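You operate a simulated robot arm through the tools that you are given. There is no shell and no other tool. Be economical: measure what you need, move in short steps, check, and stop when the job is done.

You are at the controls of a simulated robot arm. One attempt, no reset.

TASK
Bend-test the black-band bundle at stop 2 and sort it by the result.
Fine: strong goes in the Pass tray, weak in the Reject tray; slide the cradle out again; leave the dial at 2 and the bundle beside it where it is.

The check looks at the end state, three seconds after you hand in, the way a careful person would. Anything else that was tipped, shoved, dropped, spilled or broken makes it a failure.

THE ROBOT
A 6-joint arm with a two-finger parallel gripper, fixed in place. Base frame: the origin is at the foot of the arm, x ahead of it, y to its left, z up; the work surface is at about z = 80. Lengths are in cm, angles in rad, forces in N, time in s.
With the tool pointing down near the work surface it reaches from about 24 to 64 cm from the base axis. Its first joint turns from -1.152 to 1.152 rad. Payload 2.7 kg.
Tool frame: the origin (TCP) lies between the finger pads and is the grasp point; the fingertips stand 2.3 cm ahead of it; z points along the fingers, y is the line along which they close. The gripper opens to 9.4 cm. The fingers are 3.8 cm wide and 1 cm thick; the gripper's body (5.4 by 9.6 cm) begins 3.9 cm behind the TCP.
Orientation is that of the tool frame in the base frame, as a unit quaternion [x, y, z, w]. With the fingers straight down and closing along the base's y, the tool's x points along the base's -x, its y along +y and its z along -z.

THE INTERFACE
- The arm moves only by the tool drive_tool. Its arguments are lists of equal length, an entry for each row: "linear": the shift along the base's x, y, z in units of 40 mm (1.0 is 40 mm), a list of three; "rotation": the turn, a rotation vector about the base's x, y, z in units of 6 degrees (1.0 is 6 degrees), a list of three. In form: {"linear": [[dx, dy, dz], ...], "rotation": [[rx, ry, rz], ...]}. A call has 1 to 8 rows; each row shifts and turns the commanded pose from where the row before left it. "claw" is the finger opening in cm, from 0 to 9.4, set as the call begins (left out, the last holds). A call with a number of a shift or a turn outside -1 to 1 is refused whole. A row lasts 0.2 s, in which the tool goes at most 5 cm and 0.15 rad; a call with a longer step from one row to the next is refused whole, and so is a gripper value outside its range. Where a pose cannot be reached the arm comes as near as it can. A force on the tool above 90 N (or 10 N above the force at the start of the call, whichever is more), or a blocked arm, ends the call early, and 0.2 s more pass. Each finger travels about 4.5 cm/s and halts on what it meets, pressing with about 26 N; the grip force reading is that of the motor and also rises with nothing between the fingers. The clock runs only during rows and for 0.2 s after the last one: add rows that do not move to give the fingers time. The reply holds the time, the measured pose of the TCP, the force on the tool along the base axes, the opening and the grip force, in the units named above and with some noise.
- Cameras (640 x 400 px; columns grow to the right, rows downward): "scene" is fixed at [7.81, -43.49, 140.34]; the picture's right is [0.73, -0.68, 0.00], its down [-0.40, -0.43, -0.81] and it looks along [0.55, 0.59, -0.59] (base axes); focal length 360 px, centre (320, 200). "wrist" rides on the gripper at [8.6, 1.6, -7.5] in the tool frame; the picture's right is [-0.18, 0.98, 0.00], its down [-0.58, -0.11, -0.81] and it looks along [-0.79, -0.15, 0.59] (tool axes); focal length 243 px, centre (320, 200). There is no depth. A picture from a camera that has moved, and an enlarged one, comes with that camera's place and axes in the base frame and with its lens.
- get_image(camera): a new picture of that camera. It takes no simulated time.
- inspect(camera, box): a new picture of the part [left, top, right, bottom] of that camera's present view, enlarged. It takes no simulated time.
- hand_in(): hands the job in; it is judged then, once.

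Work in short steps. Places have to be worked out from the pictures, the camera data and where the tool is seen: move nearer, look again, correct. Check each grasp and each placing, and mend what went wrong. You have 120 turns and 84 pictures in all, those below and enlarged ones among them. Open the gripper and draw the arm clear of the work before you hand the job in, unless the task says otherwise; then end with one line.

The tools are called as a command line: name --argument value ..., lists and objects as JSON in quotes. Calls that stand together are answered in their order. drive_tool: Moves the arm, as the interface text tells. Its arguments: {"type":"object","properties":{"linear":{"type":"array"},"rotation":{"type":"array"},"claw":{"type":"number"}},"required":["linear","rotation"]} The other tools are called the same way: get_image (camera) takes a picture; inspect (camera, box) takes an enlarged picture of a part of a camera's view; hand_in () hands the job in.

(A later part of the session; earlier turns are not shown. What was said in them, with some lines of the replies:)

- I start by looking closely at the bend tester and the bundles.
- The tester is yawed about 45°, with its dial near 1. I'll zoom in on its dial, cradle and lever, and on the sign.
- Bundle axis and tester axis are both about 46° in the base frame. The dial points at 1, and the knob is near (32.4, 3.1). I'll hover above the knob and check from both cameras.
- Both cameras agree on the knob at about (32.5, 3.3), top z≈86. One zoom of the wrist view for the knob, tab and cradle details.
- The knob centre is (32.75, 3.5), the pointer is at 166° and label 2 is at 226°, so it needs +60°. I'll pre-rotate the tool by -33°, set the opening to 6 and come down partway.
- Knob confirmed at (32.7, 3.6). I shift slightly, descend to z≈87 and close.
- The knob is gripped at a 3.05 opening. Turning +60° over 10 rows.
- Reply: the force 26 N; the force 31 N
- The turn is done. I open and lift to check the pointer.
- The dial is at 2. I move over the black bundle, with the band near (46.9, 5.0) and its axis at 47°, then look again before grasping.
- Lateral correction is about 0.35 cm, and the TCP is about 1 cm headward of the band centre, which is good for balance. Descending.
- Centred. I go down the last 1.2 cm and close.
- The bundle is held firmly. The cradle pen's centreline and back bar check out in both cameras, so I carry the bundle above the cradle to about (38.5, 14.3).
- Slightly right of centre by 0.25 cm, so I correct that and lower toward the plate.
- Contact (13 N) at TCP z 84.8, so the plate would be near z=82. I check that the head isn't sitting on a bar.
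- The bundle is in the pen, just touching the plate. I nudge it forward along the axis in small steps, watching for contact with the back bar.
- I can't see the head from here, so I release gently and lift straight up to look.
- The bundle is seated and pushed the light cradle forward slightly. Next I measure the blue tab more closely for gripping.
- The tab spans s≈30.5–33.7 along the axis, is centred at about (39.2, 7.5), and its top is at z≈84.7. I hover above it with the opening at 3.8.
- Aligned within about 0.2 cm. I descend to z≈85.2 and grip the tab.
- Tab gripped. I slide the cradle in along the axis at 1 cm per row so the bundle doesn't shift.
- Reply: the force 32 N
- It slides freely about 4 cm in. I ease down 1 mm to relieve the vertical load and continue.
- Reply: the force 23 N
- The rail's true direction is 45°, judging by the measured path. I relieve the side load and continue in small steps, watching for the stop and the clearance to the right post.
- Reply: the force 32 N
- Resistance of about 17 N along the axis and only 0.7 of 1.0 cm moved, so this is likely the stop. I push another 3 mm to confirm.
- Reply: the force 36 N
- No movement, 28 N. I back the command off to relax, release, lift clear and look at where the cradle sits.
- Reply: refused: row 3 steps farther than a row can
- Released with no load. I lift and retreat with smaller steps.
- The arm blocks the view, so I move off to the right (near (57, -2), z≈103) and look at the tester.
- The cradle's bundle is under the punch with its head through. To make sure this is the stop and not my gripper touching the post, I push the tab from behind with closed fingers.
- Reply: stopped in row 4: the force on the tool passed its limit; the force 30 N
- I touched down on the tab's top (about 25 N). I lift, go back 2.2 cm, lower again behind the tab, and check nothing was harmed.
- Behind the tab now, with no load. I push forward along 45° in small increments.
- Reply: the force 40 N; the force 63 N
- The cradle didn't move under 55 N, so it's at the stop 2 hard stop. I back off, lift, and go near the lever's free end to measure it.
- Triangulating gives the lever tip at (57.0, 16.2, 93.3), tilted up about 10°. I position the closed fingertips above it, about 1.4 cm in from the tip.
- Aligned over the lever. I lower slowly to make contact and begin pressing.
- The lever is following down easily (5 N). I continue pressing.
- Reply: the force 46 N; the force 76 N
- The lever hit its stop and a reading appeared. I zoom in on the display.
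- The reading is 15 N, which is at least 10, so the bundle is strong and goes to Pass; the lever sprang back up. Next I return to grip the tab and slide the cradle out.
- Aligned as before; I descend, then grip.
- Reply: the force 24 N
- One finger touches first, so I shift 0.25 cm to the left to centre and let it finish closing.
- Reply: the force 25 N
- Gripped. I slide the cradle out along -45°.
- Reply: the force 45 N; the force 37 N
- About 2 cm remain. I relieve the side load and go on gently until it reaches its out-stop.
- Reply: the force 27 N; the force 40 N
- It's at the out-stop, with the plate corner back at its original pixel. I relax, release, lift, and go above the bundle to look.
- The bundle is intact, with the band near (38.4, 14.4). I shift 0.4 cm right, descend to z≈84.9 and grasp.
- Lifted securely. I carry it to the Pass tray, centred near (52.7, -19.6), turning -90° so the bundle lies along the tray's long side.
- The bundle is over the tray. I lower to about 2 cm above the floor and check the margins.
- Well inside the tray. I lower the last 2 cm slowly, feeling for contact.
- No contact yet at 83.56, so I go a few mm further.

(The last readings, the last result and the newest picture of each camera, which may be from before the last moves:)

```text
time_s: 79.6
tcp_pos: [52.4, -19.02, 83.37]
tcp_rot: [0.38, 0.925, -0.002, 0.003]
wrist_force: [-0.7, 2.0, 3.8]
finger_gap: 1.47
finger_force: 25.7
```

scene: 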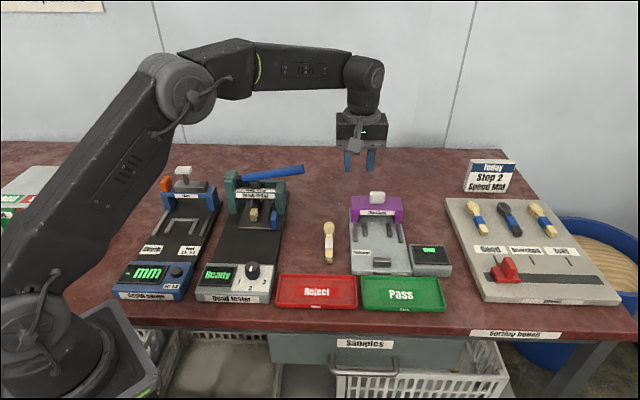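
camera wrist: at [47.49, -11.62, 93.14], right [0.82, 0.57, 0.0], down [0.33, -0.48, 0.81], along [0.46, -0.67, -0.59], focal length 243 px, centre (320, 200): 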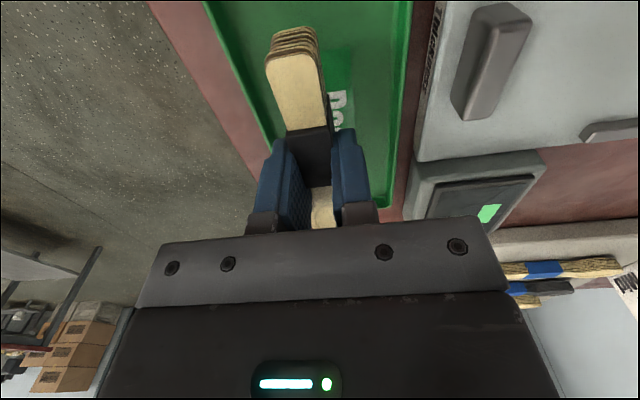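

Light contact (3.8 N). I open and lift straight up.

drive_tool --linear '[[0, 0, 0], [0, 0, 0], [0, 0, 0], [0, 0, 0]]' --rotation '[[0, 0, 0], [0, 0, 0], [0, 0, 0], [0, 0, 0]]' --claw 3.4

drive_tool --linear '[[0, 0, 0.5], [0, 0, 0.8], [0, 0, 0.9], [0, 0, 0.9], [0, 0, 0.9], [-0.5, 0.5, 0.5], [-0.5, 0.5, 0.5], [0, 0, 0]]' --rotation '[[0, 0, 0], [0, 0, 0], [0, 0, 0], [0, 0, 0], [0, 0, 0], [0, 0, 0], [0, 0, 0], [0, 0, 0]]'

get_image --camera "scene"

inspect --camera "scene" --box '[270, 200, 450, 320]'

inspect --camera "scene" --box '[170, 160, 330, 310]'

```text
time_s: 80.6
tcp_pos: [52.44, -19.01, 83.21]
tcp_rot: [0.38, 0.925, -0.002, 0.002]
wrist_force: [0.2, -0.3, -0.9]
finger_gap: 3.4
finger_force: 0.0
```

```text
time_s: 82.4
tcp_pos: [48.59, -15.03, 103.22]
tcp_rot: [0.38, 0.925, -0.004, 0.002]
wrist_force: [0.7, 0.6, -0.3]
finger_gap: 3.4
finger_force: 0.1
```

```text
10 pictures are left
```

scene: 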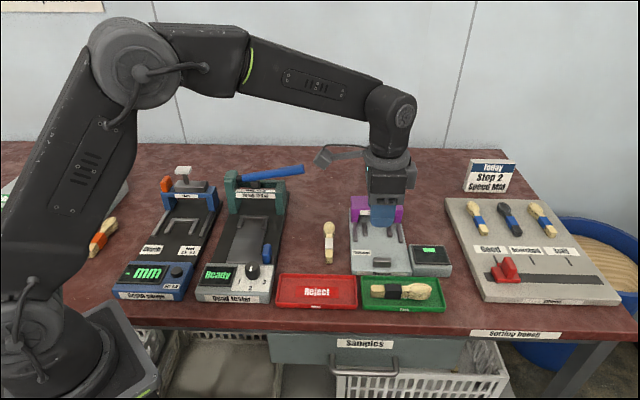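

```text
3.33 times, centred on (360, 260) of scene
camera zoom: at [7.81, -43.49, 140.34], right [0.73, -0.68, 0.0], down [-0.4, -0.43, -0.81], along [0.55, 0.59, -0.59], focal length 1199 px, centre (187, 0)
```

zoom: 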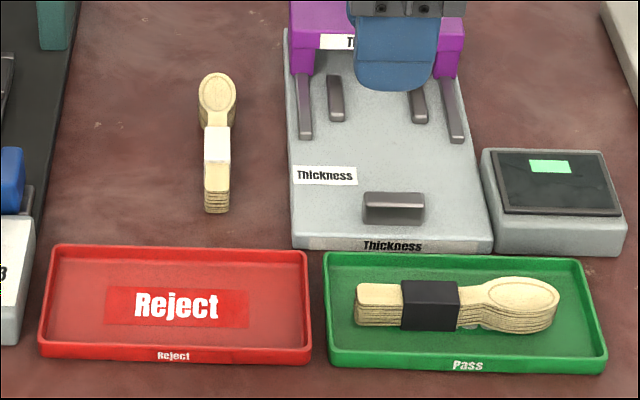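

```text
2.67 times, centred on (250, 235) of scene
camera zoom: at [7.81, -43.49, 140.34], right [0.73, -0.68, 0.0], down [-0.4, -0.43, -0.81], along [0.55, 0.59, -0.59], focal length 959 px, centre (507, 107)
```

zoom: 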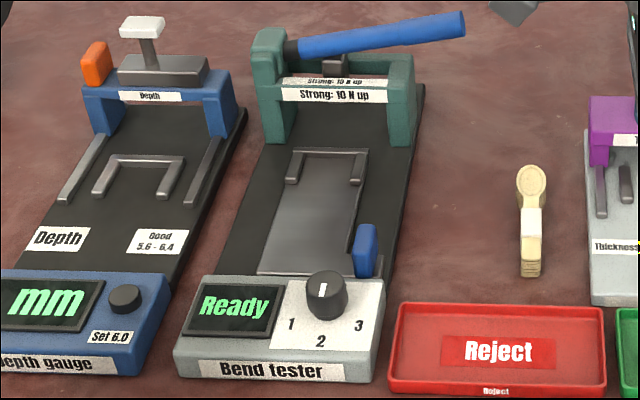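

The bundle lies in the Pass tray, the cradle is out, the dial is at 2, the tester reads Ready and the white bundle is untouched. I open the gripper fully, raise the arm clear and hand in.

drive_tool --linear '[[-0.4, 0.4, 0.8], [-0.4, 0.4, 0.8], [-0.4, 0.4, 0.6], [0, 0, 0], [0, 0, 0]]' --rotation '[[0, 0, 0], [0, 0, 0], [0, 0, 0], [0, 0, 0], [0, 0, 0]]' --claw 9

hand_in

```text
time_s: 83.6
tcp_pos: [43.91, -10.22, 111.99]
tcp_rot: [0.381, 0.924, -0.003, 0.003]
wrist_force: [-1.0, -0.3, 0.2]
finger_gap: 9.0
finger_force: 0.0
```

```text
The job is handed in.
```

The black-band bundle tested at 15 N at stop 2 (strong is 10 N and up), so it is in the Pass tray; the cradle is slid out, the dial is left at 2, the white-band bundle is untouched, and the job is handed in.
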